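You operate a simulated robot arm through the tools that you are given. There is no shell and no other tool.

You run a simulated robot arm. Do the job below in one go: nothing can be reset, and whatever is moved stays where it is left.

TASK
Vacuum up the spilt sugar, then switch off the vacuum and its socket.
Fine: the vacuum is plugged into the kettle socket: socket on, vacuum on, clean, set it back where it stood, vacuum off, socket off. Set down upright: hand vacuum. What is to be rubbed or washed off counts as gone when no trace of it is left.

It is judged by the outcome, as a careful person would: the job done as asked, and still so three seconds after it is handed in. It fails if anything else is knocked over, pushed out of place, dropped, spilled or broken.

THE ROBOT
A 7-joint arm with a three-finger gripper, fixed in place. Base frame: the origin is at the foot of the arm, x ahead of it, y to its left, z up; the work surface is at about z = 0.92. Readings come in m, rad, newtons and seconds.
With the tool pointing down near the work surface it reaches from about 0.1 to 0.88 m from the base axis. Its first joint turns from -2.897 to 2.897 rad. Payload 2.94 kg.
Tool frame: the origin (TCP) lies between the finger pads and is the grasp point; the fingertips stand 0.03 m ahead of it; z points along the fingers, y is the line along which they close. The gripper opens to 0.132 m. The gripper's body begins 0.107 m behind the TCP.
Orientation is told as [roll, pitch, yaw] about the base's x, y, z axes, in that order, counted from this pose: with the fingers straight down and closing along the base's y, the tool's x points along the base's -x, its y along +y and its z along -z.

THE INTERFACE
- The arm moves only by the tool play_rows. Its argument "rows" is a list of rows, each a list of 6 numbers: the shift along the tool's x, y, z in m, then the turn, a rotation vector about the tool's x, y, z in rad. In form: [[tx, ty, tz, ax, ay, az], ...]. A call has 1 to 20 rows; each row is the pose to reach, as a shift and turn from the pose commanded when the call began, along the tool's axes at that moment. "grip" is the opening, from 0 (shut) to 1 (fully open), set as the call begins (left out, the last holds). A row lasts 0.2 s, in which the tool goes at most 0.05 m and 0.15 rad; a call with a longer step from one row to the next is refused whole, and so is a gripper value outside its range. Where a pose cannot be reached the arm comes as near as it can. A force on the tool above 40 N (or 10 N above the force at the start of the call, whichever is more), or a blocked arm, ends the call early, and 0.2 s more pass. Each finger halts on what it meets, pressing with about 29 N; the grip force reading is that of the motor and also rises with nothing between the fingers. The clock runs only during rows and for 0.2 s after the last one: add rows that repeat a pose to give the fingers time. The reply holds the time, the measured pose of the TCP, the force on the tool along the base axes, the opening and the grip force, in the units named above and with some noise, with the torque about the TCP (base axes, N m) and any sound that the robot's microphone picked up, and new pictures: "views" is both (left out), scene, wrist or none.
- Cameras (640 x 400 px; columns grow to the right, rows downward): "scene" is fixed at [0.2178, -0.5007, 1.7688]; the picture's right is [0.94, -0.33, 0.00], its down [-0.15, -0.44, -0.89] and it looks along [0.29, 0.84, -0.46] (base axes); focal length 328 px, centre (320, 200). "wrist" rides on the gripper at [0.072, 0.003, -0.144] in the tool frame; the picture's right is [-0.04, 1.00, 0.00], its down [-0.88, -0.04, -0.48] and it looks along [-0.48, -0.02, 0.88] (tool axes); focal length 256 px, centre (320, 200). There is no depth. A picture from a camera that has moved, and an enlarged one, comes with that camera's place and axes in the base frame and with its lens.
- raise_lower(by): slides the trunk up (or, below 0, down) by that many m; the arm rides with it, the base frame stays. It gives what a move gives, with no picture.
- enlarge(camera, box): a new picture of the part [left, top, right, bottom] of that camera's present view, enlarged. No time passes.
- sign_off(): hands the job in; it is judged then, once.

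Places have to be worked out from the pictures, the camera data and where the tool is seen. Open the gripper and draw the arm clear of the work before you hand the job in, unless the task says otherwise.

The tools are called after "Emit:" by a JSON object that holds its "method" and its "body". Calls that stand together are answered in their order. play_rows: Moves the arm, as the interface text tells. Its arguments: {"type":"object","properties":{"rows":{"type":"array"},"grip":{"type":"number"},"views":{"type":"string","enum":["both","scene","wrist","none"]}},"required":["rows"]} The other tools are called the same way: raise_lower (by) slides the trunk up or down; enlarge (camera, box) takes an enlarged picture of a part of a camera's view; sign_off () hands the job in.

At the start:

```text
t: 0.0
position: [0.5523, 0.2035, 1.3247]
ee_rot: [0.0, 0.002, 0.0]
force: [-0.4, 0.1, -0.5]
moment: [0.0, 0.01, -0.04]
width: 0.1322
grasp_force: 0.1
trunk travel left (down, up): [-0.425, 0.115]
```

scene: 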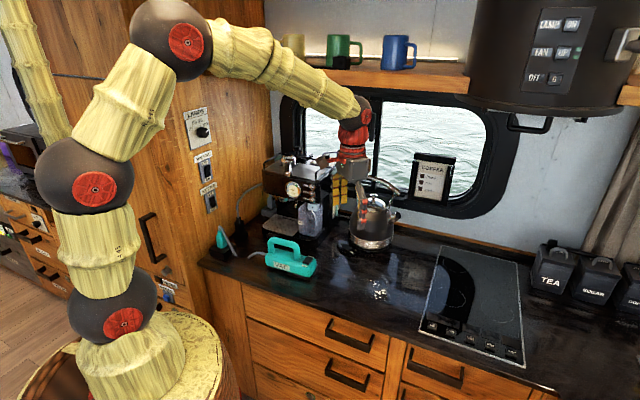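
wrist: 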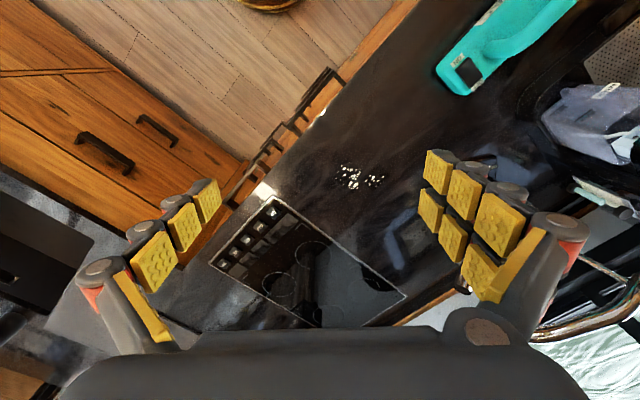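

The pictures show a teal hand vacuum left of the kettle, a white sugar spill on the dark counter, and switches on the wooden side wall. I'll enlarge these to identify the sockets, switches and labels.

Emit:
{"method": "enlarge", "body": {"camera": "scene", "box": [170, 90, 270, 220]}}

Emit:
{"method": "enlarge", "body": {"camera": "scene", "box": [190, 200, 410, 320]}}

Emit:
{"method": "enlarge", "body": {"camera": "scene", "box": [250, 140, 410, 260]}}

Emit:
{"method": "enlarge", "body": {"camera": "wrist", "box": [320, 0, 640, 200]}}

Emit:
{"method": "enlarge", "body": {"camera": "scene", "box": [400, 140, 470, 220]}}

```text
3.08 times, centred on (220, 155) of scene
camera zoom: at [0.2178, -0.5007, 1.7688], right [0.94, -0.33, 0.0], down [-0.15, -0.44, -0.89], along [0.29, 0.84, -0.46], focal length 1009 px, centre (628, 338)
```

zoom: 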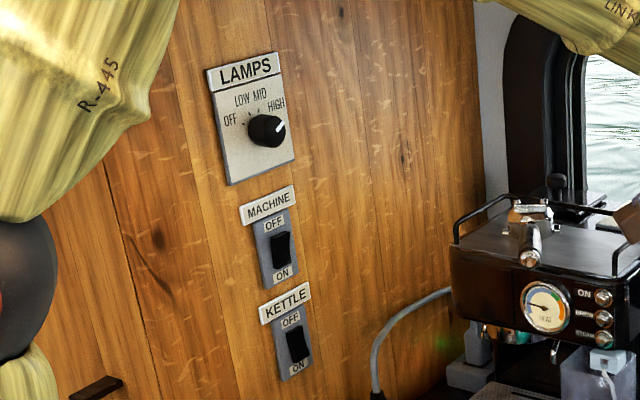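

```text
2.91 times, centred on (300, 260) of scene
camera zoom: at [0.2178, -0.5007, 1.7688], right [0.94, -0.33, 0.0], down [-0.15, -0.44, -0.89], along [0.29, 0.84, -0.46], focal length 954 px, centre (378, 26)
```

zoom: 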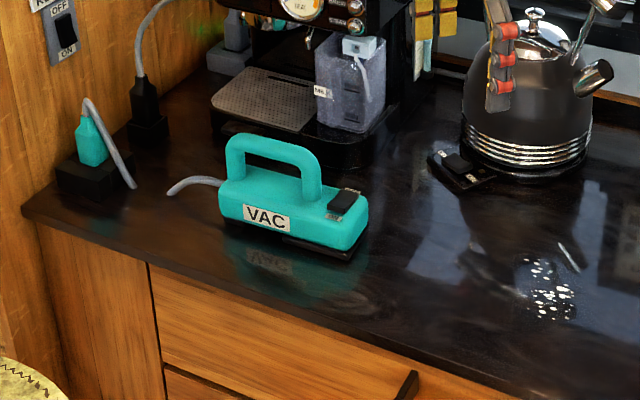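

```text
3.33 times, centred on (330, 200) of scene
camera zoom: at [0.2178, -0.5007, 1.7688], right [0.94, -0.33, 0.0], down [-0.15, -0.44, -0.89], along [0.29, 0.84, -0.46], focal length 1093 px, centre (287, 200)
```

zoom: 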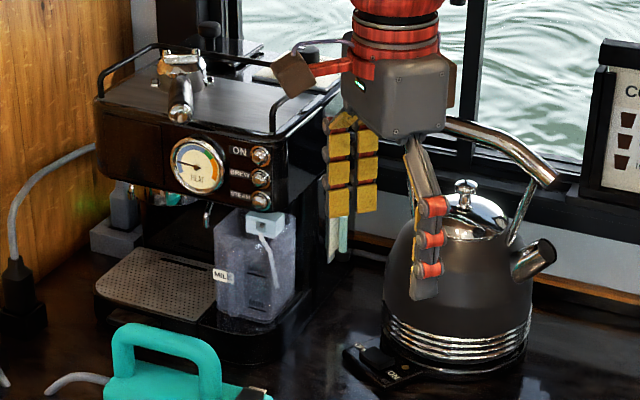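

```text
2.00 times, centred on (480, 100) of wrist
camera zoom: at [0.4786, 0.2065, 1.4669], right [0.04, 1.0, 0.0], down [0.88, -0.04, 0.48], along [0.48, -0.02, -0.88], focal length 512 px, centre (0, 400)
```

zoom: 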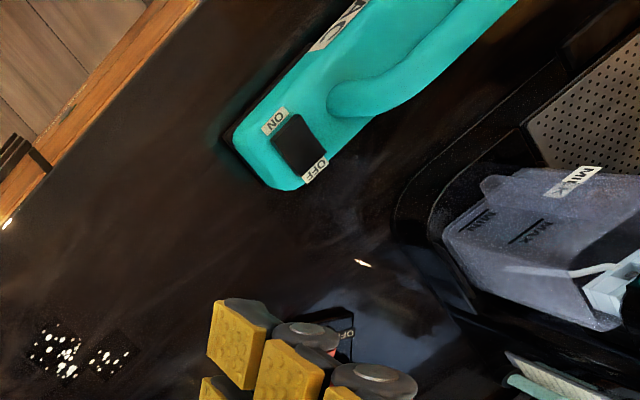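

```text
5.00 times, centred on (435, 180) of scene
camera zoom: at [0.2178, -0.5007, 1.7688], right [0.94, -0.33, 0.0], down [-0.15, -0.44, -0.89], along [0.29, 0.84, -0.46], focal length 1640 px, centre (-255, 300)
```

zoom: 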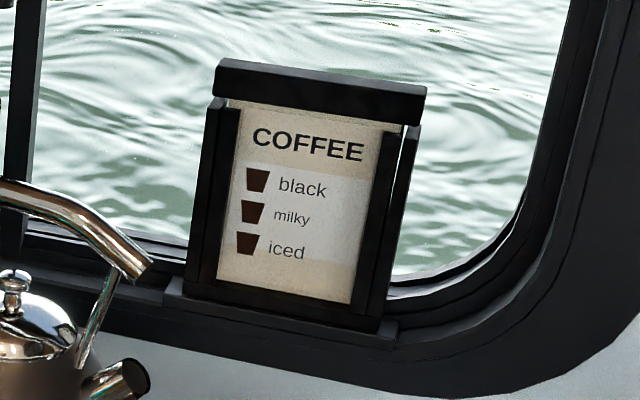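

The wall carries MACHINE and KETTLE rockers (OFF above, ON below), and the vacuum has a rocker on its front end, with ON toward the counter's front edge. I put the sugar near (0.725, 0.292) and the vacuum near (0.45, 0.50), along a counter turned about -45°. Next I move above the vacuum with the tool yawed -45° for a closer look.

Emit:
{"method": "play_rows", "body": {"rows": [[0.019, 0.037, 0.007, 0, 0, 0.098], [0.038, 0.074, 0.014, 0, 0, 0.196], [0.057, 0.111, 0.021, 0, 0, 0.294], [0.076, 0.148, 0.028, 0, 0, 0.392], [0.095, 0.185, 0.035, 0, 0, 0.49], [0.114, 0.222, 0.042, 0, 0, 0.588], [0.133, 0.26, 0.049, 0, 0, 0.687], [0.152, 0.297, 0.055, 0, 0, 0.785], [0.152, 0.297, 0.055, 0, 0, 0.785]], "grip": 1}}

```text
t: 2.0
position: [0.3999, 0.4988, 1.273]
ee_rot: [0.0, -0.001, -0.786]
force: [-0.6, -0.3, -0.2]
moment: [0.03, 0.02, -0.01]
width: 0.132
grasp_force: 0.2
trunk travel left (down, up): [-0.425, 0.115]
camera wrist: at [0.3503, 0.5522, 1.4137], right [0.74, 0.68, 0.0], down [0.59, -0.65, 0.48], along [0.32, -0.35, -0.88], focal length 256 px, centre (320, 200)
```

scene: 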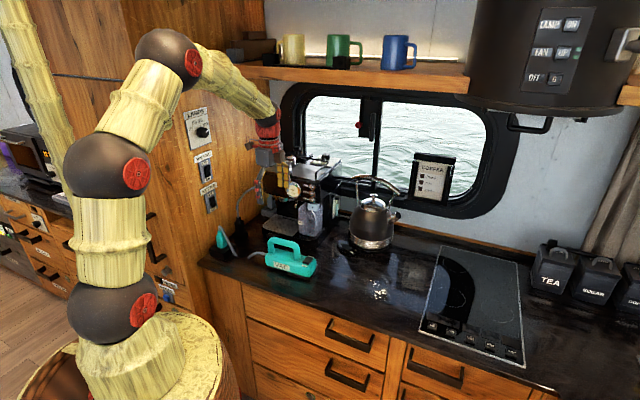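
wrist: 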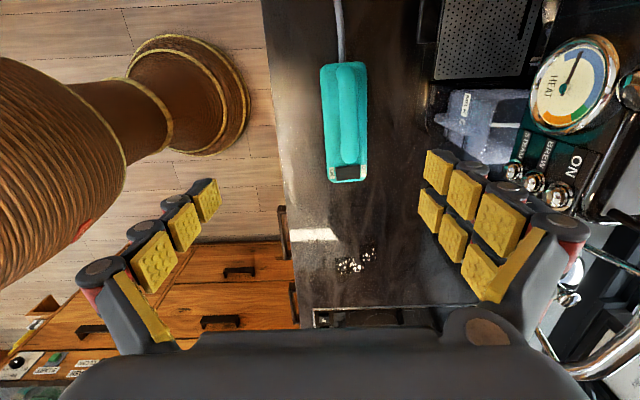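

The wrist view now shows the vacuum along the counter's front part, with its switch at the near end. I'll enlarge it, and also the wall switches now that they are unobstructed.

Emit:
{"method": "enlarge", "body": {"camera": "wrist", "box": [270, 40, 430, 200]}}

Emit:
{"method": "enlarge", "body": {"camera": "wrist", "box": [290, 210, 400, 300]}}

Emit:
{"method": "enlarge", "body": {"camera": "scene", "box": [185, 140, 235, 220]}}

Emit:
{"method": "enlarge", "body": {"camera": "scene", "box": [250, 225, 330, 285]}}

Emit:
{"method": "enlarge", "body": {"camera": "scene", "box": [360, 265, 410, 305]}}

```text
2.50 times, centred on (350, 120) of wrist
camera zoom: at [0.3503, 0.5522, 1.4137], right [0.74, 0.68, 0.0], down [0.59, -0.65, 0.48], along [0.32, -0.35, -0.88], focal length 640 px, centre (245, 400)
```

zoom: 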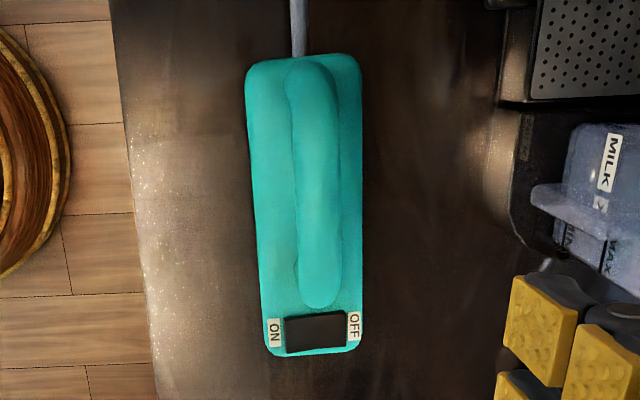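

```text
4.44 times, centred on (345, 255) of wrist
camera zoom: at [0.3503, 0.5522, 1.4137], right [0.74, 0.68, 0.0], down [0.59, -0.65, 0.48], along [0.32, -0.35, -0.88], focal length 1138 px, centre (209, -44)
```

zoom: 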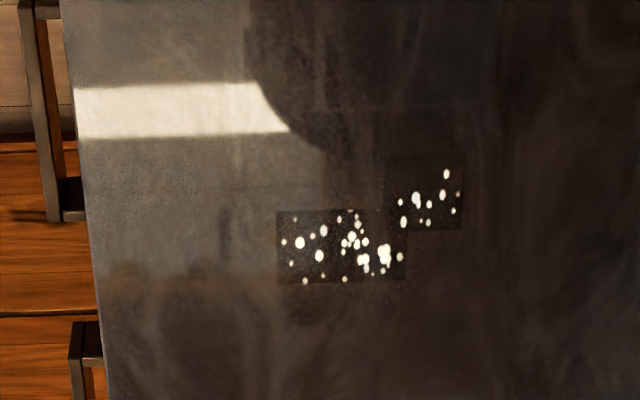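

```text
5.00 times, centred on (210, 180) of scene
camera zoom: at [0.2178, -0.5007, 1.7688], right [0.94, -0.33, 0.0], down [-0.15, -0.44, -0.89], along [0.29, 0.84, -0.46], focal length 1640 px, centre (870, 300)
```

zoom: 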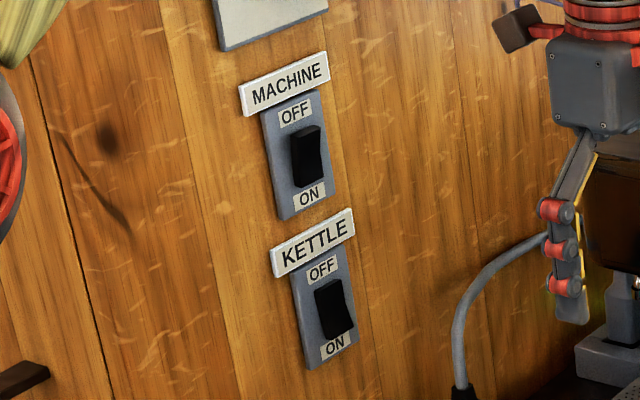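

```text
6.67 times, centred on (290, 255) of scene
camera zoom: at [0.2178, -0.5007, 1.7688], right [0.94, -0.33, 0.0], down [-0.15, -0.44, -0.89], along [0.29, 0.84, -0.46], focal length 2187 px, centre (520, -167)
```

zoom: 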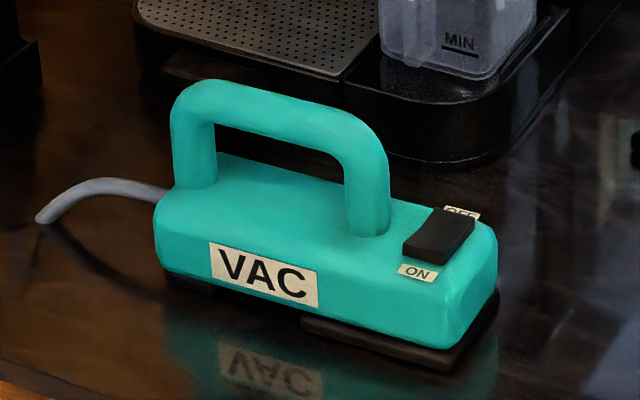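

```text
10.00 times, centred on (385, 285) of scene
camera zoom: at [0.2178, -0.5007, 1.7688], right [0.94, -0.33, 0.0], down [-0.15, -0.44, -0.89], along [0.29, 0.84, -0.46], focal length 3280 px, centre (-330, -650)
```

zoom: 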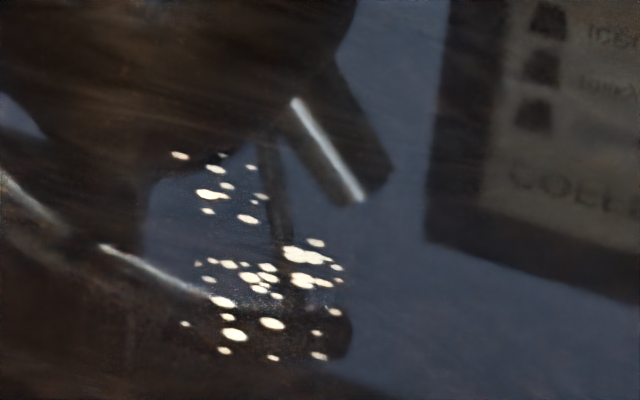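

The vacuum's rocker is at about (0.504, 0.460, 0.996), its handle top is near z = 1.05, and the spill lies around x 0.675–0.765, y 0.22–0.36. Before pressing anything I'll turn the tool toward the wooden wall, staying about 0.15 m off it, to see the KETTLE rocker's state and exact place.

Emit:
{"method": "play_rows", "body": {"rows": [[0.0168, 0.0039, -0.0052, 0, 0.1428, 0], [0.0335, 0.0078, -0.0104, 0, 0.2856, 0], [0.0503, 0.0118, -0.0155, 0, 0.4284, 0], [0.0671, 0.0157, -0.0207, 0, 0.5712, 0], [0.0839, 0.0196, -0.0259, 0, 0.714, 0], [0.1006, 0.0235, -0.0311, 0, 0.8568, 0], [0.1174, 0.0274, -0.0363, 0, 0.9996, 0], [0.1342, 0.0313, -0.0415, 0, 1.1424, 0], [0.151, 0.0353, -0.0466, 0, 1.2852, 0], [0.1677, 0.0392, -0.0518, 0, 1.428, 0], [0.1845, 0.0431, -0.057, 0, 1.5708, 0], [0.1845, 0.0431, -0.057, 0, 1.5708, 0]], "grip": 1}}

```text
t: 4.6
position: [0.3, 0.6614, 1.3286]
ee_rot: [2.669, 1.572, 1.884]
force: [-0.4, -0.2, -0.8]
moment: [0.04, 0.0, -0.02]
width: 0.1321
grasp_force: 0.0
trunk travel left (down, up): [-0.425, 0.115]
camera wrist: at [0.4028, 0.5623, 1.3989], right [0.71, 0.71, -0.04], down [0.31, -0.36, -0.88], along [-0.64, 0.61, -0.47], focal length 256 px, centre (320, 200)
```

scene: 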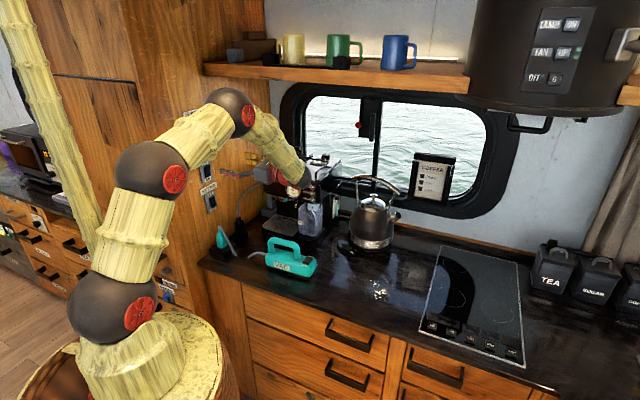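
wrist: 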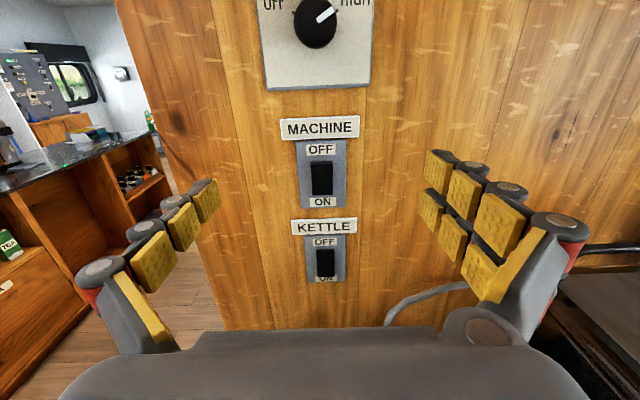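

The tool now faces the wall and both rockers show between the open fingers. I'll enlarge them to read their states.

Emit:
{"method": "enlarge", "body": {"camera": "wrist", "box": [270, 110, 370, 290]}}

Emit:
{"method": "enlarge", "body": {"camera": "wrist", "box": [285, 210, 365, 290]}}

Emit:
{"method": "enlarge", "body": {"camera": "wrist", "box": [285, 130, 365, 210]}}

Emit:
{"method": "enlarge", "body": {"camera": "scene", "box": [195, 180, 225, 215]}}

```text
2.22 times, centred on (320, 200) of wrist
camera zoom: at [0.4028, 0.5623, 1.3989], right [0.71, 0.71, -0.04], down [0.31, -0.36, -0.88], along [-0.64, 0.61, -0.47], focal length 569 px, centre (320, 200)
```

zoom: 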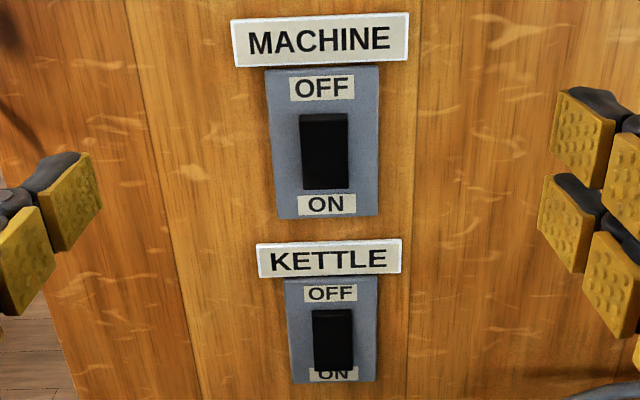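

```text
5.00 times, centred on (325, 250) of wrist
camera zoom: at [0.4028, 0.5623, 1.3989], right [0.71, 0.71, -0.04], down [0.31, -0.36, -0.88], along [-0.64, 0.61, -0.47], focal length 1280 px, centre (295, -50)
```

zoom: 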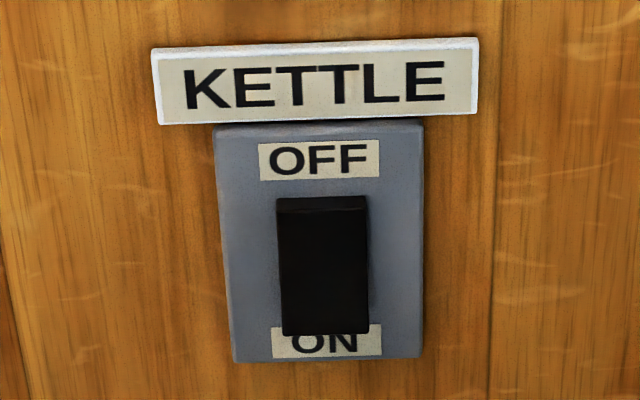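

```text
5.00 times, centred on (325, 170) of wrist
camera zoom: at [0.4028, 0.5623, 1.3989], right [0.71, 0.71, -0.04], down [0.31, -0.36, -0.88], along [-0.64, 0.61, -0.47], focal length 1280 px, centre (295, 350)
```

zoom: 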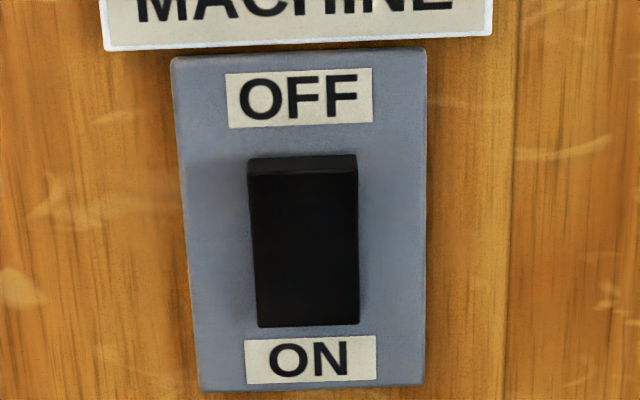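

```text
11.43 times, centred on (210, 198) of scene
camera zoom: at [0.2178, -0.5007, 1.7688], right [0.94, -0.33, 0.0], down [-0.15, -0.44, -0.89], along [0.29, 0.84, -0.46], focal length 3748 px, centre (1577, 229)
```

zoom: 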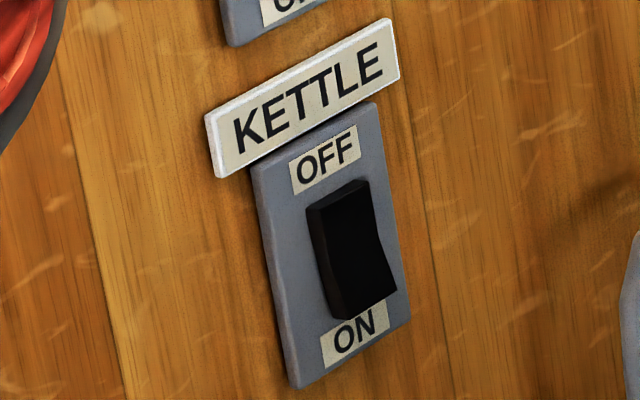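

The KETTLE rocker's lower (ON) half sticks out, so that socket is off; the MACHINE rocker is on and must be left alone. I place the kettle rocker's centre at about (0.194, 0.766, 1.135), with its ON half near z 1.12. I'll close the gripper, tilt to about 15° below horizontal and drop to just in front of it.

Emit:
{"method": "play_rows", "body": {"rows": [[-0.026, 0, 0.004, 0, -0.03, 0], [-0.052, 0, 0.008, 0, -0.06, 0], [-0.078, 0, 0.012, 0, -0.09, 0], [-0.104, 0, 0.016, 0, -0.13, 0], [-0.13, 0, 0.022, 0, -0.17, 0], [-0.156, 0, 0.028, 0, -0.2, 0], [-0.18, 0, 0.034, 0, -0.23, 0], [-0.2026, -0.001, 0.044, 0, -0.262, 0], [-0.2026, -0.001, 0.044, 0, -0.262, 0], [-0.2026, -0.001, 0.044, 0, -0.262, 0]], "grip": 0}}

```text
t: 6.8
position: [0.2681, 0.6911, 1.1242]
ee_rot: [0.0, 1.308, -0.785]
force: [0.3, 0.6, -0.3]
moment: [0.01, 0.02, 0.02]
width: 0.0002
grasp_force: 23.7
trunk travel left (down, up): [-0.425, 0.115]
camera wrist: at [0.3543, 0.609, 1.2307], right [0.71, 0.7, -0.04], down [0.46, -0.51, -0.73], along [-0.53, 0.5, -0.69], focal length 256 px, centre (320, 200)
```

scene: 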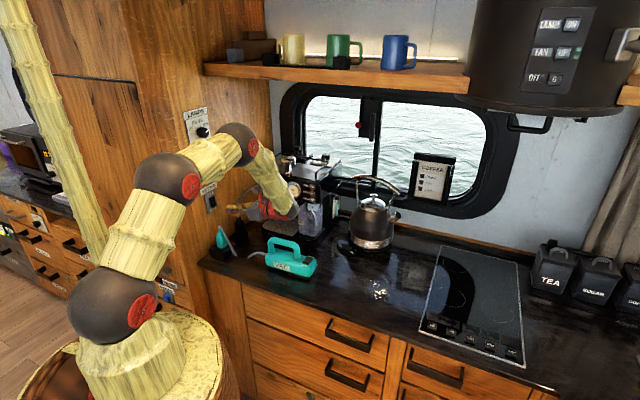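
wrist: 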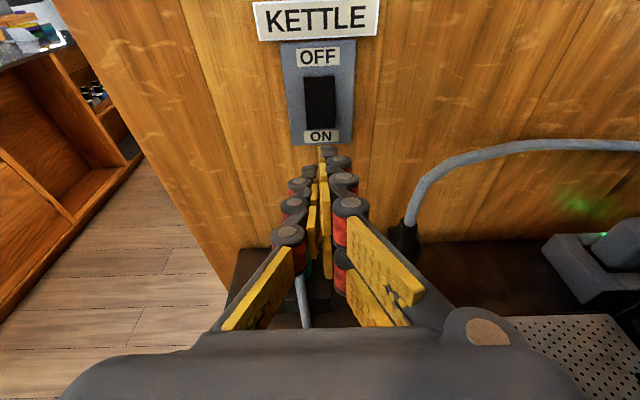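

The closed fingertips sit just below and in front of the KETTLE rocker. I'll enlarge to refine the aim.

Emit:
{"method": "enlarge", "body": {"camera": "wrist", "box": [270, 60, 370, 180]}}

Emit:
{"method": "enlarge", "body": {"camera": "scene", "box": [190, 170, 310, 245]}}

```text
3.33 times, centred on (320, 120) of wrist
camera zoom: at [0.3543, 0.609, 1.2307], right [0.71, 0.7, -0.04], down [0.46, -0.51, -0.73], along [-0.53, 0.5, -0.69], focal length 853 px, centre (320, 467)
```

zoom: 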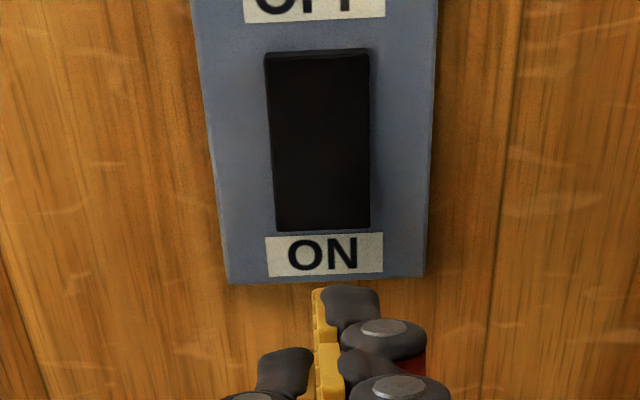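

```text
5.33 times, centred on (250, 208) of scene
camera zoom: at [0.2178, -0.5007, 1.7688], right [0.94, -0.33, 0.0], down [-0.15, -0.44, -0.89], along [0.29, 0.84, -0.46], focal length 1749 px, centre (693, 160)
```

zoom: 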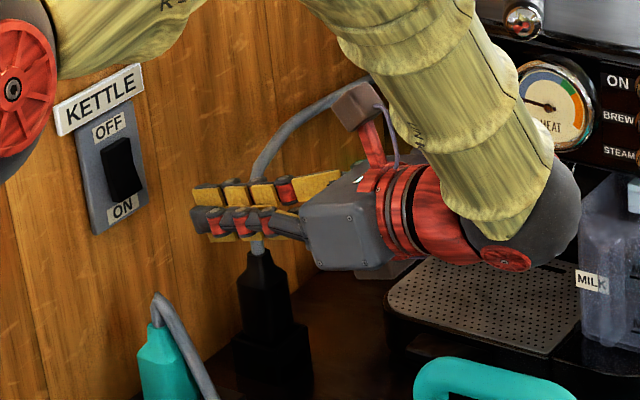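

The rocker spans z 1.1155–1.159 at b-centre 0.679, and the fingertips are lined up with its lower half, about 0.065 m off. I'll advance straight at the wall, creeping at the end; the force cut-off protects the wall.

Emit:
{"method": "play_rows", "body": {"rows": [[0.0046, 0.0007, 0.0246, 0, 0, 0], [0.011, 0.0007, 0.0488, 0, 0, 0], [0.0126, 0.0007, 0.0546, 0, 0, 0], [0.0136, 0.0007, 0.0585, 0, 0, 0], [0.0147, 0.0007, 0.0623, 0, 0, 0], [0.0157, 0.0007, 0.0662, 0, 0, 0], [0.0165, 0.0007, 0.0691, 0, 0, 0], [0.0173, 0.0007, 0.072, 0, 0, 0], [0.018, 0.0007, 0.0749, 0, 0, 0], [0.0188, 0.0007, 0.0778, 0, 0, 0]]}}

```text
t: 8.5
position: [0.2219, 0.7381, 1.1216]
ee_rot: [-0.008, 1.308, -0.797]
force: [21.9, -26.0, 4.0]
moment: [0.53, 0.29, -0.07]
width: 0.0
grasp_force: 28.4
trunk travel left (down, up): [-0.425, 0.115]
stopped in row 8: the force on the tool passed its limit at 44 N (the readings are from after the stop); the commanded pose is now the measured one
camera wrist: at [0.3082, 0.6554, 1.227], right [0.72, 0.7, -0.04], down [0.46, -0.52, -0.73], along [-0.53, 0.5, -0.69], focal length 256 px, centre (320, 200)
```

scene: 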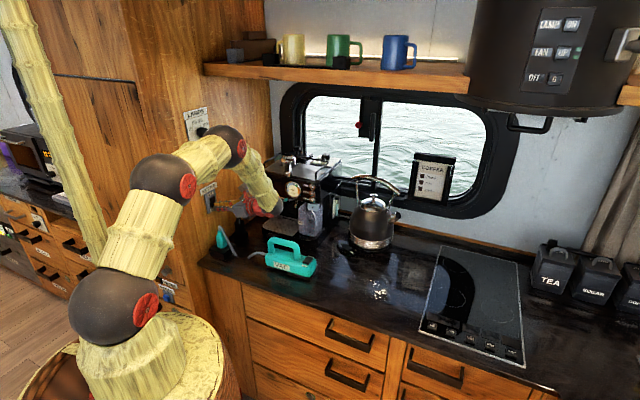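
wrist: 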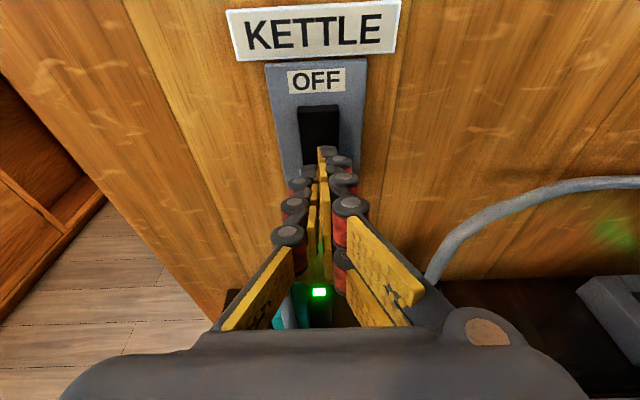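

The press met about 44 N at the rocker, and a green light now shows on the vacuum's socket, which suggests it flipped. I'll back off along the wall normal and check the rocker.

Emit:
{"method": "play_rows", "body": {"rows": [[-0.0052, 0, -0.0193, 0, 0, 0], [-0.0129, 0, -0.0483, 0, 0, 0], [-0.0207, 0, -0.0773, 0, 0, 0], [-0.0207, 0, -0.0773, 0, 0, 0]]}}

Emit:
{"method": "enlarge", "body": {"camera": "wrist", "box": [260, 0, 380, 160]}}

Emit:
{"method": "enlarge", "body": {"camera": "scene", "box": [190, 140, 240, 260]}}

```text
t: 9.5
position: [0.2743, 0.6846, 1.1213]
ee_rot: [-0.012, 1.305, -0.796]
force: [-0.6, -0.4, 0.2]
moment: [-0.01, 0.01, 0.0]
width: 0.0001
grasp_force: 29.1
trunk travel left (down, up): [-0.425, 0.115]
camera wrist: at [0.3607, 0.6031, 1.2262], right [0.71, 0.7, -0.04], down [0.46, -0.52, -0.72], along [-0.53, 0.5, -0.69], focal length 256 px, centre (320, 200)
```

scene: 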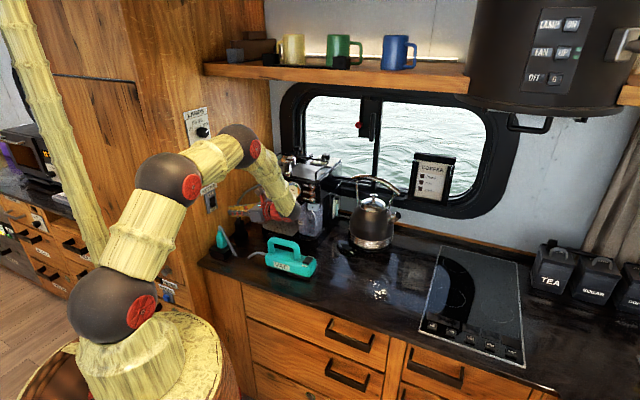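
wrist: 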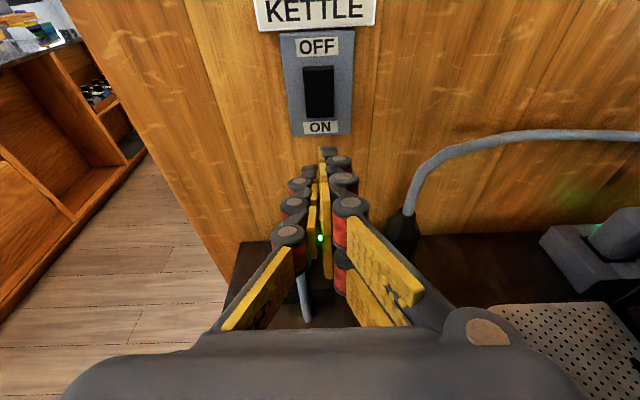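

```text
2.50 times, centred on (320, 80) of wrist
camera zoom: at [0.3607, 0.6031, 1.2262], right [0.71, 0.7, -0.04], down [0.46, -0.52, -0.72], along [-0.53, 0.5, -0.69], focal length 640 px, centre (320, 500)
```

zoom: 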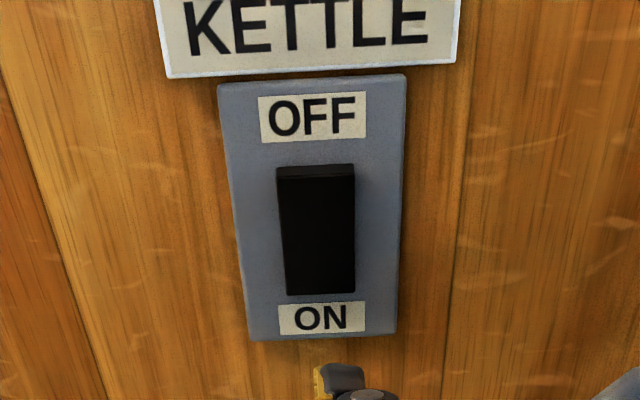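

```text
3.33 times, centred on (215, 200) of scene
camera zoom: at [0.2178, -0.5007, 1.7688], right [0.94, -0.33, 0.0], down [-0.15, -0.44, -0.89], along [0.29, 0.84, -0.46], focal length 1093 px, centre (670, 200)
```

zoom: 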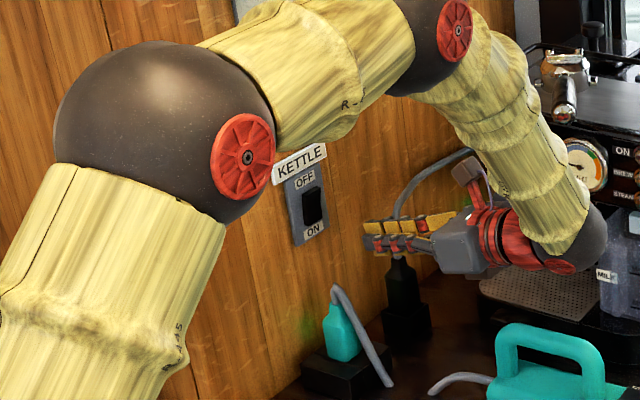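

The KETTLE rocker now matches the machine's ON position and the socket light is green. Next I'll swing the tool back to vertical and hover above the ON side of the vacuum's switch.

Emit:
{"method": "play_rows", "body": {"rows": [[0.0109, -0.0007, -0.0363, 0, -0.1305, 0], [0.0217, -0.0013, -0.0725, 0, -0.261, 0], [0.0326, -0.002, -0.1088, 0, -0.3915, 0], [0.0424, -0.0026, -0.1448, 0, -0.522, 0], [0.034, -0.0033, -0.1758, 0, -0.6525, 0], [0.0256, -0.004, -0.2068, 0, -0.783, 0], [0.0171, -0.0046, -0.2378, 0, -0.9135, 0], [0.0087, -0.0053, -0.2688, 0, -1.044, 0], [0.0002, -0.0059, -0.2998, 0, -1.1745, 0], [-0.0082, -0.0066, -0.3308, 0, -1.305, 0], [-0.0082, -0.0066, -0.3308, 0, -1.305, 0]], "grip": 0}}

```text
t: 11.9
position: [0.4993, 0.4518, 1.1984]
ee_rot: [-0.001, 0.0, -0.785]
force: [0.4, 0.7, -0.2]
moment: [0.02, 0.02, 0.01]
width: 0.0
grasp_force: 28.7
trunk travel left (down, up): [-0.425, 0.115]
camera wrist: at [0.4501, 0.5068, 1.341], right [0.74, 0.68, 0.0], down [0.59, -0.65, 0.48], along [0.32, -0.35, -0.88], focal length 256 px, centre (320, 200)
```

scene: 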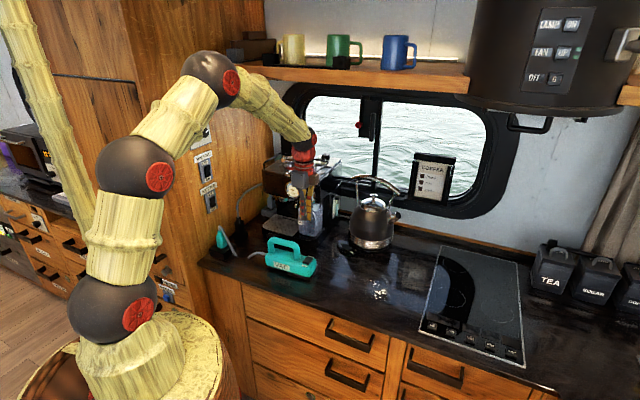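
wrist: 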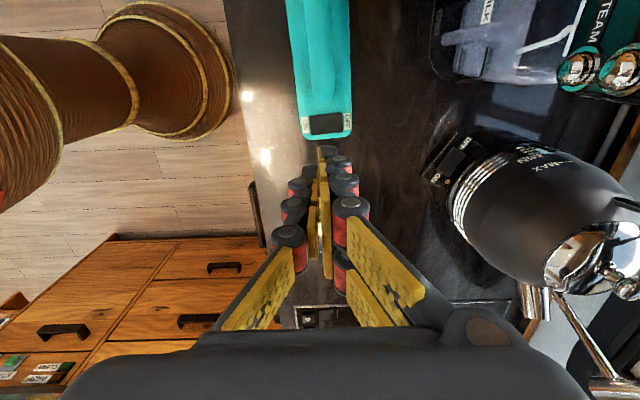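

The tool is vertical again at yaw -45°, with the vacuum's switch just ahead of the tips in view. I'll enlarge it to pin down the rocker's ON side.

Emit:
{"method": "enlarge", "body": {"camera": "wrist", "box": [280, 80, 380, 180]}}

Emit:
{"method": "enlarge", "body": {"camera": "scene", "box": [280, 240, 330, 280]}}

```text
4.00 times, centred on (330, 130) of wrist
camera zoom: at [0.4501, 0.5068, 1.341], right [0.74, 0.68, 0.0], down [0.59, -0.65, 0.48], along [0.32, -0.35, -0.88], focal length 1024 px, centre (280, 480)
```

zoom: 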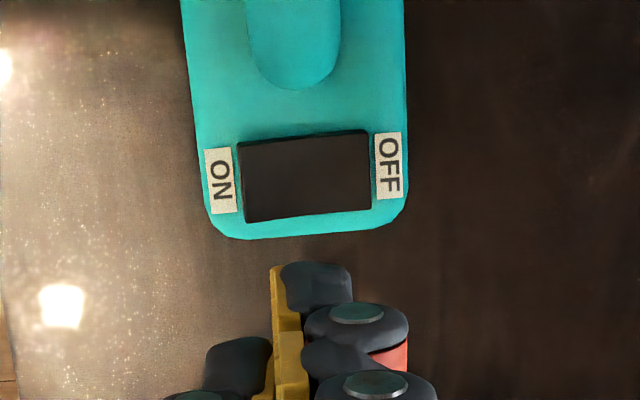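

```text
10.00 times, centred on (305, 260) of scene
camera zoom: at [0.2178, -0.5007, 1.7688], right [0.94, -0.33, 0.0], down [-0.15, -0.44, -0.89], along [0.29, 0.84, -0.46], focal length 3280 px, centre (470, -400)
```

zoom: 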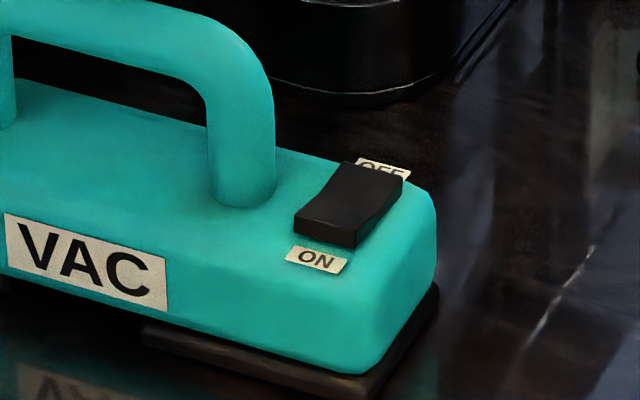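

The rocker's ON end is raised, so the vacuum is off; the ON end lies near b 0.662, a 0.034. I'll press straight down on that ON half, staying clear of the handle's front leg.

Emit:
{"method": "play_rows", "body": {"rows": [[-0.0054, -0.0046, 0.035, 0, 0, 0], [-0.0054, -0.0046, 0.075, 0, 0, 0], [-0.0054, -0.0046, 0.115, 0, 0, 0], [-0.0054, -0.0046, 0.142, 0, 0, 0], [-0.0054, -0.0046, 0.15, 0, 0, 0], [-0.0054, -0.0046, 0.156, 0, 0, 0], [-0.0054, -0.0046, 0.161, 0, 0, 0], [-0.0054, -0.0046, 0.165, 0, 0, 0], [-0.0054, -0.0046, 0.168, 0, 0, 0], [-0.0054, -0.0046, 0.171, 0, 0, 0], [-0.0054, -0.0046, 0.174, 0, 0, 0], [-0.0054, -0.0046, 0.177, 0, 0, 0], [-0.0054, -0.0046, 0.18, 0, 0, 0]]}}

```text
t: 14.7
position: [0.4966, 0.4446, 1.0186]
ee_rot: [-0.003, 0.003, -0.785]
force: [-2.0, -1.2, 1.3]
moment: [-0.05, 0.06, 0.0]
width: 0.0003
grasp_force: 28.2
trunk travel left (down, up): [-0.425, 0.115]
camera wrist: at [0.4473, 0.4993, 1.1618], right [0.74, 0.68, 0.0], down [0.6, -0.65, 0.47], along [0.32, -0.35, -0.88], focal length 256 px, centre (320, 200)
```

scene: 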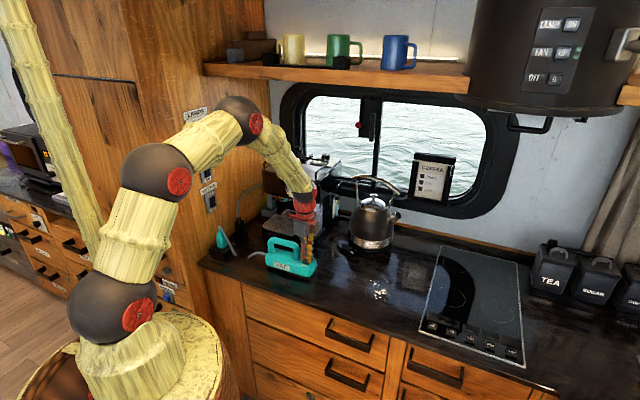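
wrist: 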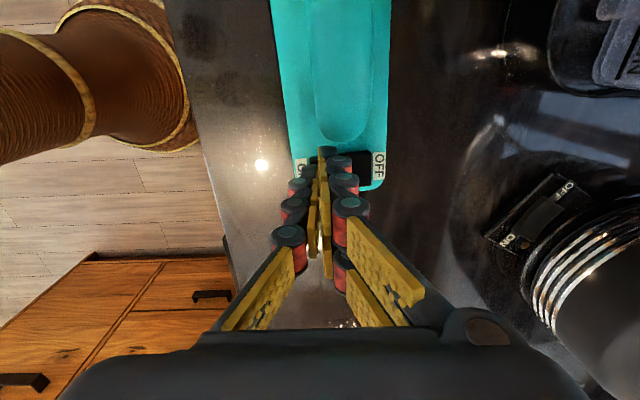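

The tips are at z ≈ 0.989 with only a few newtons, so the rocker is barely engaged. I'll press further in 2 mm steps.

Emit:
{"method": "play_rows", "body": {"rows": [[-0.001, 0, 0.002, 0, 0, 0], [-0.001, 0, 0.004, 0, 0, 0], [-0.001, 0, 0.006, 0, 0, 0], [-0.001, 0, 0.008, 0, 0, 0], [-0.001, 0, 0.01, 0, 0, 0], [-0.001, 0, 0.012, 0, 0, 0]]}}

Emit:
{"method": "enlarge", "body": {"camera": "scene", "box": [250, 200, 340, 290]}}

Emit:
{"method": "enlarge", "body": {"camera": "wrist", "box": [270, 110, 400, 210]}}

```text
t: 15.9
position: [0.4998, 0.4464, 1.0156]
ee_rot: [0.005, 0.002, -0.785]
force: [-7.3, -4.3, 18.0]
moment: [-0.02, 0.12, 0.03]
width: 0.0
grasp_force: 28.7
trunk travel left (down, up): [-0.425, 0.115]
stopped in row 5: the force on the tool passed its limit at 43 N (the readings are from after the stop); the commanded pose is now the measured one
camera wrist: at [0.4496, 0.4995, 1.1588], right [0.74, 0.68, 0.01], down [0.59, -0.65, 0.47], along [0.32, -0.35, -0.88], focal length 256 px, centre (320, 200)
```

scene: 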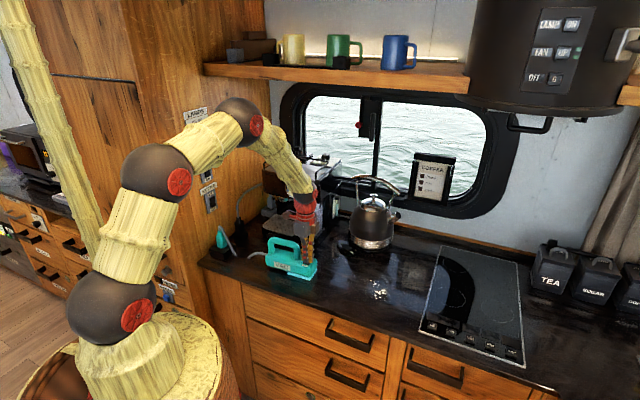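
wrist: 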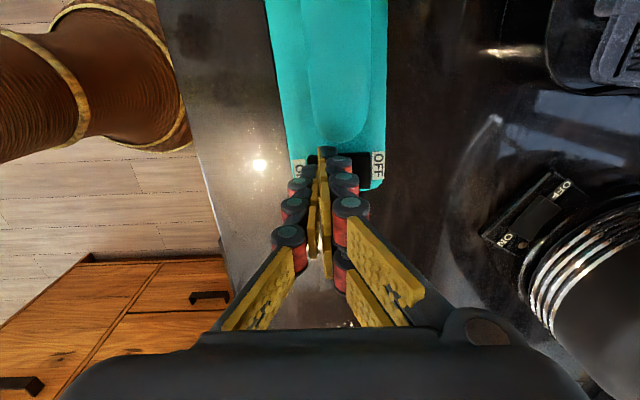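

```text
4.44 times, centred on (295, 245) of scene
camera zoom: at [0.2178, -0.5007, 1.7688], right [0.94, -0.33, 0.0], down [-0.15, -0.44, -0.89], along [0.29, 0.84, -0.46], focal length 1458 px, centre (431, 0)
```

zoom: 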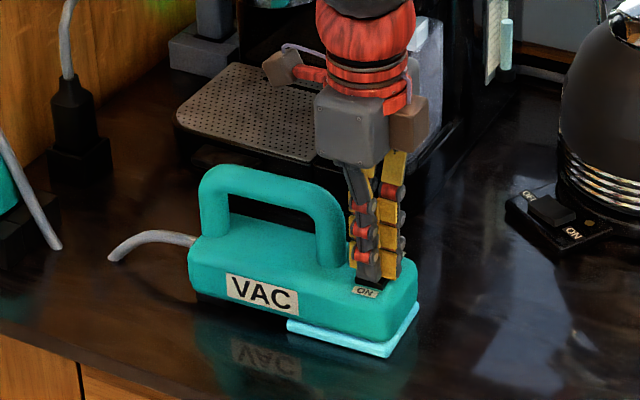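

```text
4.00 times, centred on (335, 160) of wrist
camera zoom: at [0.4496, 0.4995, 1.1588], right [0.74, 0.68, 0.01], down [0.59, -0.65, 0.47], along [0.32, -0.35, -0.88], focal length 1024 px, centre (260, 360)
```

zoom: 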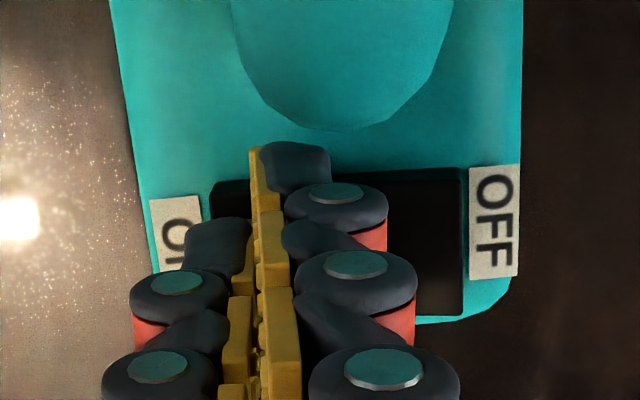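

The nozzle plate now glows light blue, so the vacuum is running. I'll lift straight up with the fingers still closed and only then move over toward the handle.

Emit:
{"method": "play_rows", "body": {"rows": [[0, 0, -0.03, 0, 0, 0], [0, 0, -0.07, 0, 0, 0], [0, 0, -0.11, 0, 0, 0], [0, 0, -0.15, 0, 0, 0], [0.035, 0.002, -0.17, 0, 0, 0], [0.07, 0.004, -0.18, 0, 0, 0], [0.0997, 0.0059, -0.19, 0, 0, 0]], "views": "none"}}

Emit:
{"method": "play_rows", "body": {"rows": [[0, 0, 0, 0, 0, 0], [0, 0, 0, 0, 0, 0], [0, 0, 0, 0, 0, 0], [0, 0, 0, 0, 0, 0], [0, 0, 0, 0, 0, 0], [0, 0, 0, 0, 0, 0], [0, 0, 0, 0, 0, 0], [0, 0, 0, 0, 0, 0]], "grip": 1}}

Emit:
{"method": "enlarge", "body": {"camera": "wrist", "box": [260, 80, 400, 240]}}

Emit:
{"method": "enlarge", "body": {"camera": "scene", "box": [250, 225, 330, 285]}}

```text
t: 17.5
position: [0.4332, 0.5226, 1.2043]
ee_rot: [0.004, 0.001, -0.788]
force: [-0.1, 0.1, -0.3]
moment: [-0.02, -0.04, 0.02]
width: 0.0
grasp_force: 28.3
trunk travel left (down, up): [-0.425, 0.115]
```

```text
t: 19.3
position: [0.4345, 0.5219, 1.2048]
ee_rot: [0.004, 0.003, -0.786]
force: [-0.4, -0.2, -1.0]
moment: [-0.03, 0.01, -0.03]
width: 0.1284
grasp_force: 0.1
trunk travel left (down, up): [-0.425, 0.115]
camera wrist: at [0.3836, 0.5754, 1.3471], right [0.74, 0.68, 0.0], down [0.59, -0.65, 0.47], along [0.32, -0.35, -0.88], focal length 256 px, centre (320, 200)
```

scene: 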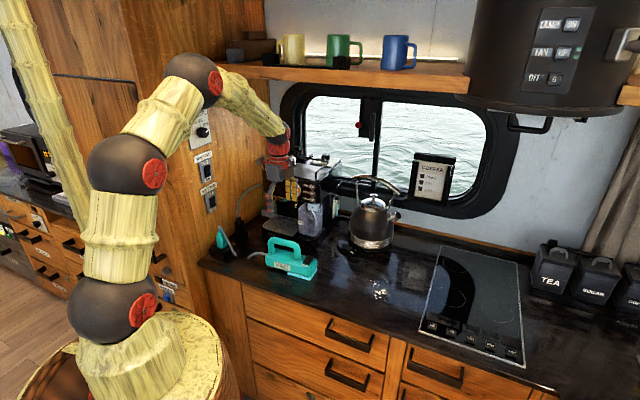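
wrist: 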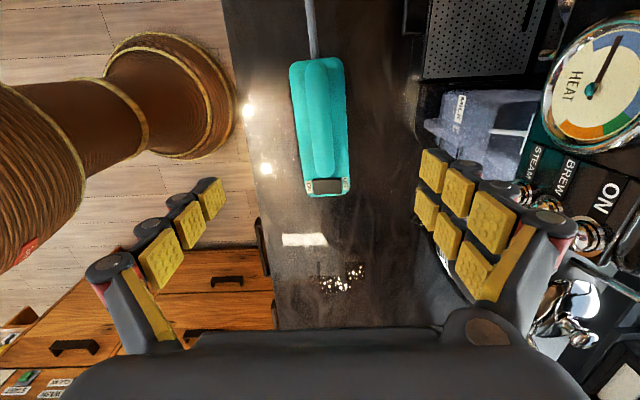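

```text
2.50 times, centred on (330, 160) of wrist
camera zoom: at [0.3836, 0.5754, 1.3471], right [0.74, 0.68, 0.0], down [0.59, -0.65, 0.47], along [0.32, -0.35, -0.88], focal length 640 px, centre (295, 300)
```

zoom: 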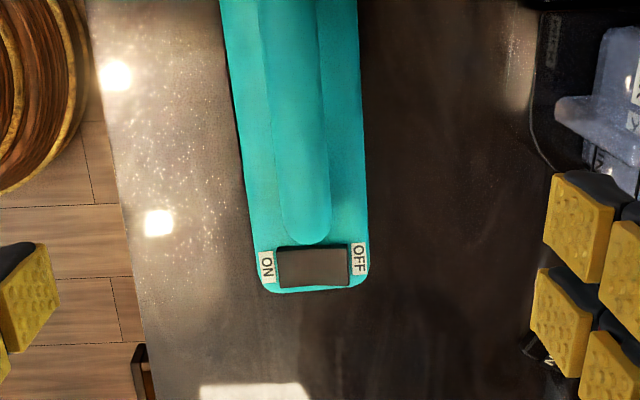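

```text
6.67 times, centred on (290, 255) of scene
camera zoom: at [0.2178, -0.5007, 1.7688], right [0.94, -0.33, 0.0], down [-0.15, -0.44, -0.89], along [0.29, 0.84, -0.46], focal length 2187 px, centre (520, -167)
```

zoom: 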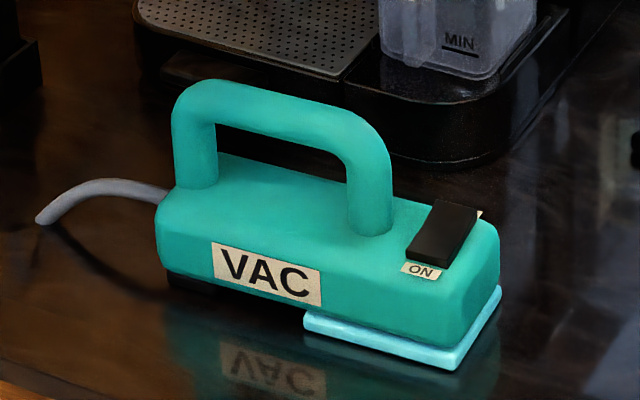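

The vacuum's rocker now sits on ON, the nozzle is lit, and the vacuum has moved only about 1 mm. The handle runs at about -42.6°, centred near b 0.677, so I'll turn to yaw ≈ -0.743 and lower the open fingers around it to TCP z ≈ 1.038.

Emit:
{"method": "play_rows", "body": {"rows": [[-0.005, 0.0004, 0.03, 0, 0, -0.021], [-0.0098, 0.0008, 0.065, 0, 0, -0.042], [-0.0098, 0.0008, 0.1, 0, 0, -0.042], [-0.0098, 0.0008, 0.13, 0, 0, -0.042], [-0.0098, 0.0008, 0.15, 0, 0, -0.042], [-0.0098, 0.0008, 0.16, 0, 0, -0.042], [-0.0098, 0.0008, 0.167, 0, 0, -0.042], [-0.0098, 0.0008, 0.167, 0, 0, -0.042]], "grip": 0.75}}

Emit:
{"method": "enlarge", "body": {"camera": "scene", "box": [240, 200, 340, 290]}}

```text
t: 21.1
position: [0.4403, 0.5158, 1.0364]
ee_rot: [0.005, 0.003, -0.744]
force: [0.1, 0.2, 0.2]
moment: [0.05, 0.03, -0.02]
width: 0.0993
grasp_force: 0.0
trunk travel left (down, up): [-0.425, 0.115]
camera wrist: at [0.3891, 0.5676, 1.1795], right [0.71, 0.71, 0.0], down [0.62, -0.63, 0.47], along [0.34, -0.33, -0.88], focal length 256 px, centre (320, 200)
```

scene: 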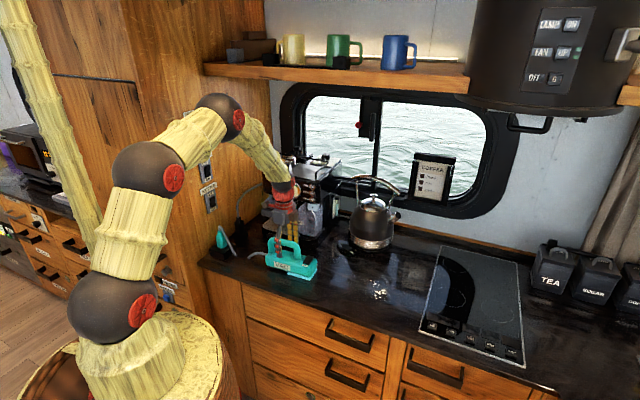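
wrist: 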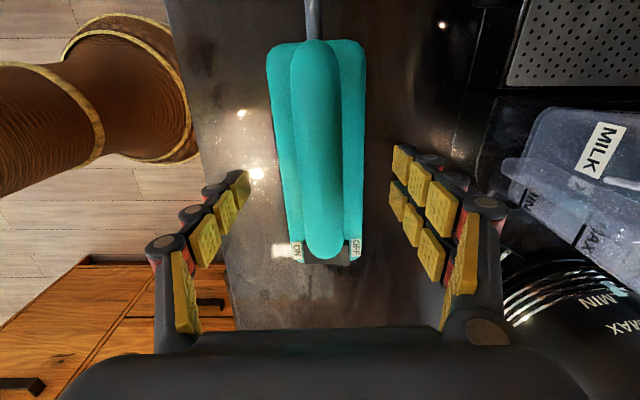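

```text
4.44 times, centred on (290, 245) of scene
camera zoom: at [0.2178, -0.5007, 1.7688], right [0.94, -0.33, 0.0], down [-0.15, -0.44, -0.89], along [0.29, 0.84, -0.46], focal length 1458 px, centre (453, 0)
```

zoom: 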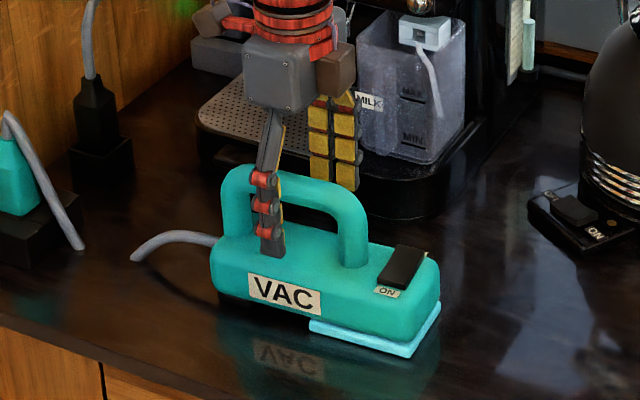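

The handle is centred between the fingers and nearly aligned. I'll close on it without moving.

Emit:
{"method": "play_rows", "body": {"rows": [[0, 0, 0, 0, 0, 0], [0, 0, 0, 0, 0, 0], [0, 0, 0, 0, 0, 0], [0, 0, 0, 0, 0, 0], [0, 0, 0, 0, 0, 0], [0, 0, 0, 0, 0, 0], [0, 0, 0, 0, 0, 0], [0, 0, 0, 0, 0, 0]], "grip": 0}}

Emit:
{"method": "enlarge", "body": {"camera": "scene", "box": [250, 225, 330, 285]}}

```text
t: 22.9
position: [0.4412, 0.5173, 1.0373]
ee_rot: [0.003, 0.002, -0.744]
force: [2.0, 2.1, 0.0]
moment: [0.03, -0.05, 0.01]
width: 0.0244
grasp_force: 29.2
trunk travel left (down, up): [-0.425, 0.115]
camera wrist: at [0.3892, 0.5678, 1.1796], right [0.71, 0.71, 0.0], down [0.62, -0.63, 0.47], along [0.34, -0.33, -0.88], focal length 256 px, centre (320, 200)
```

scene: 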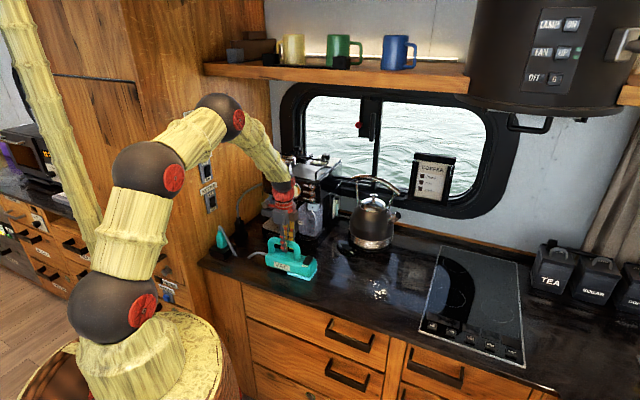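
wrist: 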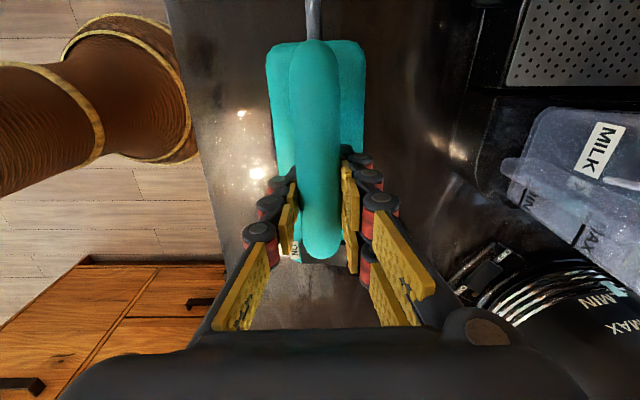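

```text
6.67 times, centred on (290, 255) of scene
camera zoom: at [0.2178, -0.5007, 1.7688], right [0.94, -0.33, 0.0], down [-0.15, -0.44, -0.89], along [0.29, 0.84, -0.46], focal length 2187 px, centre (520, -167)
```

zoom: 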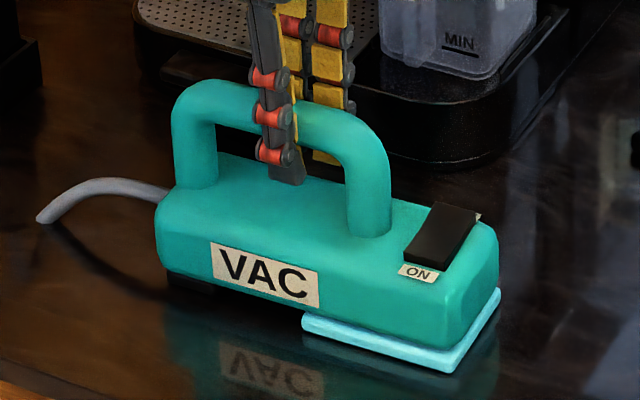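

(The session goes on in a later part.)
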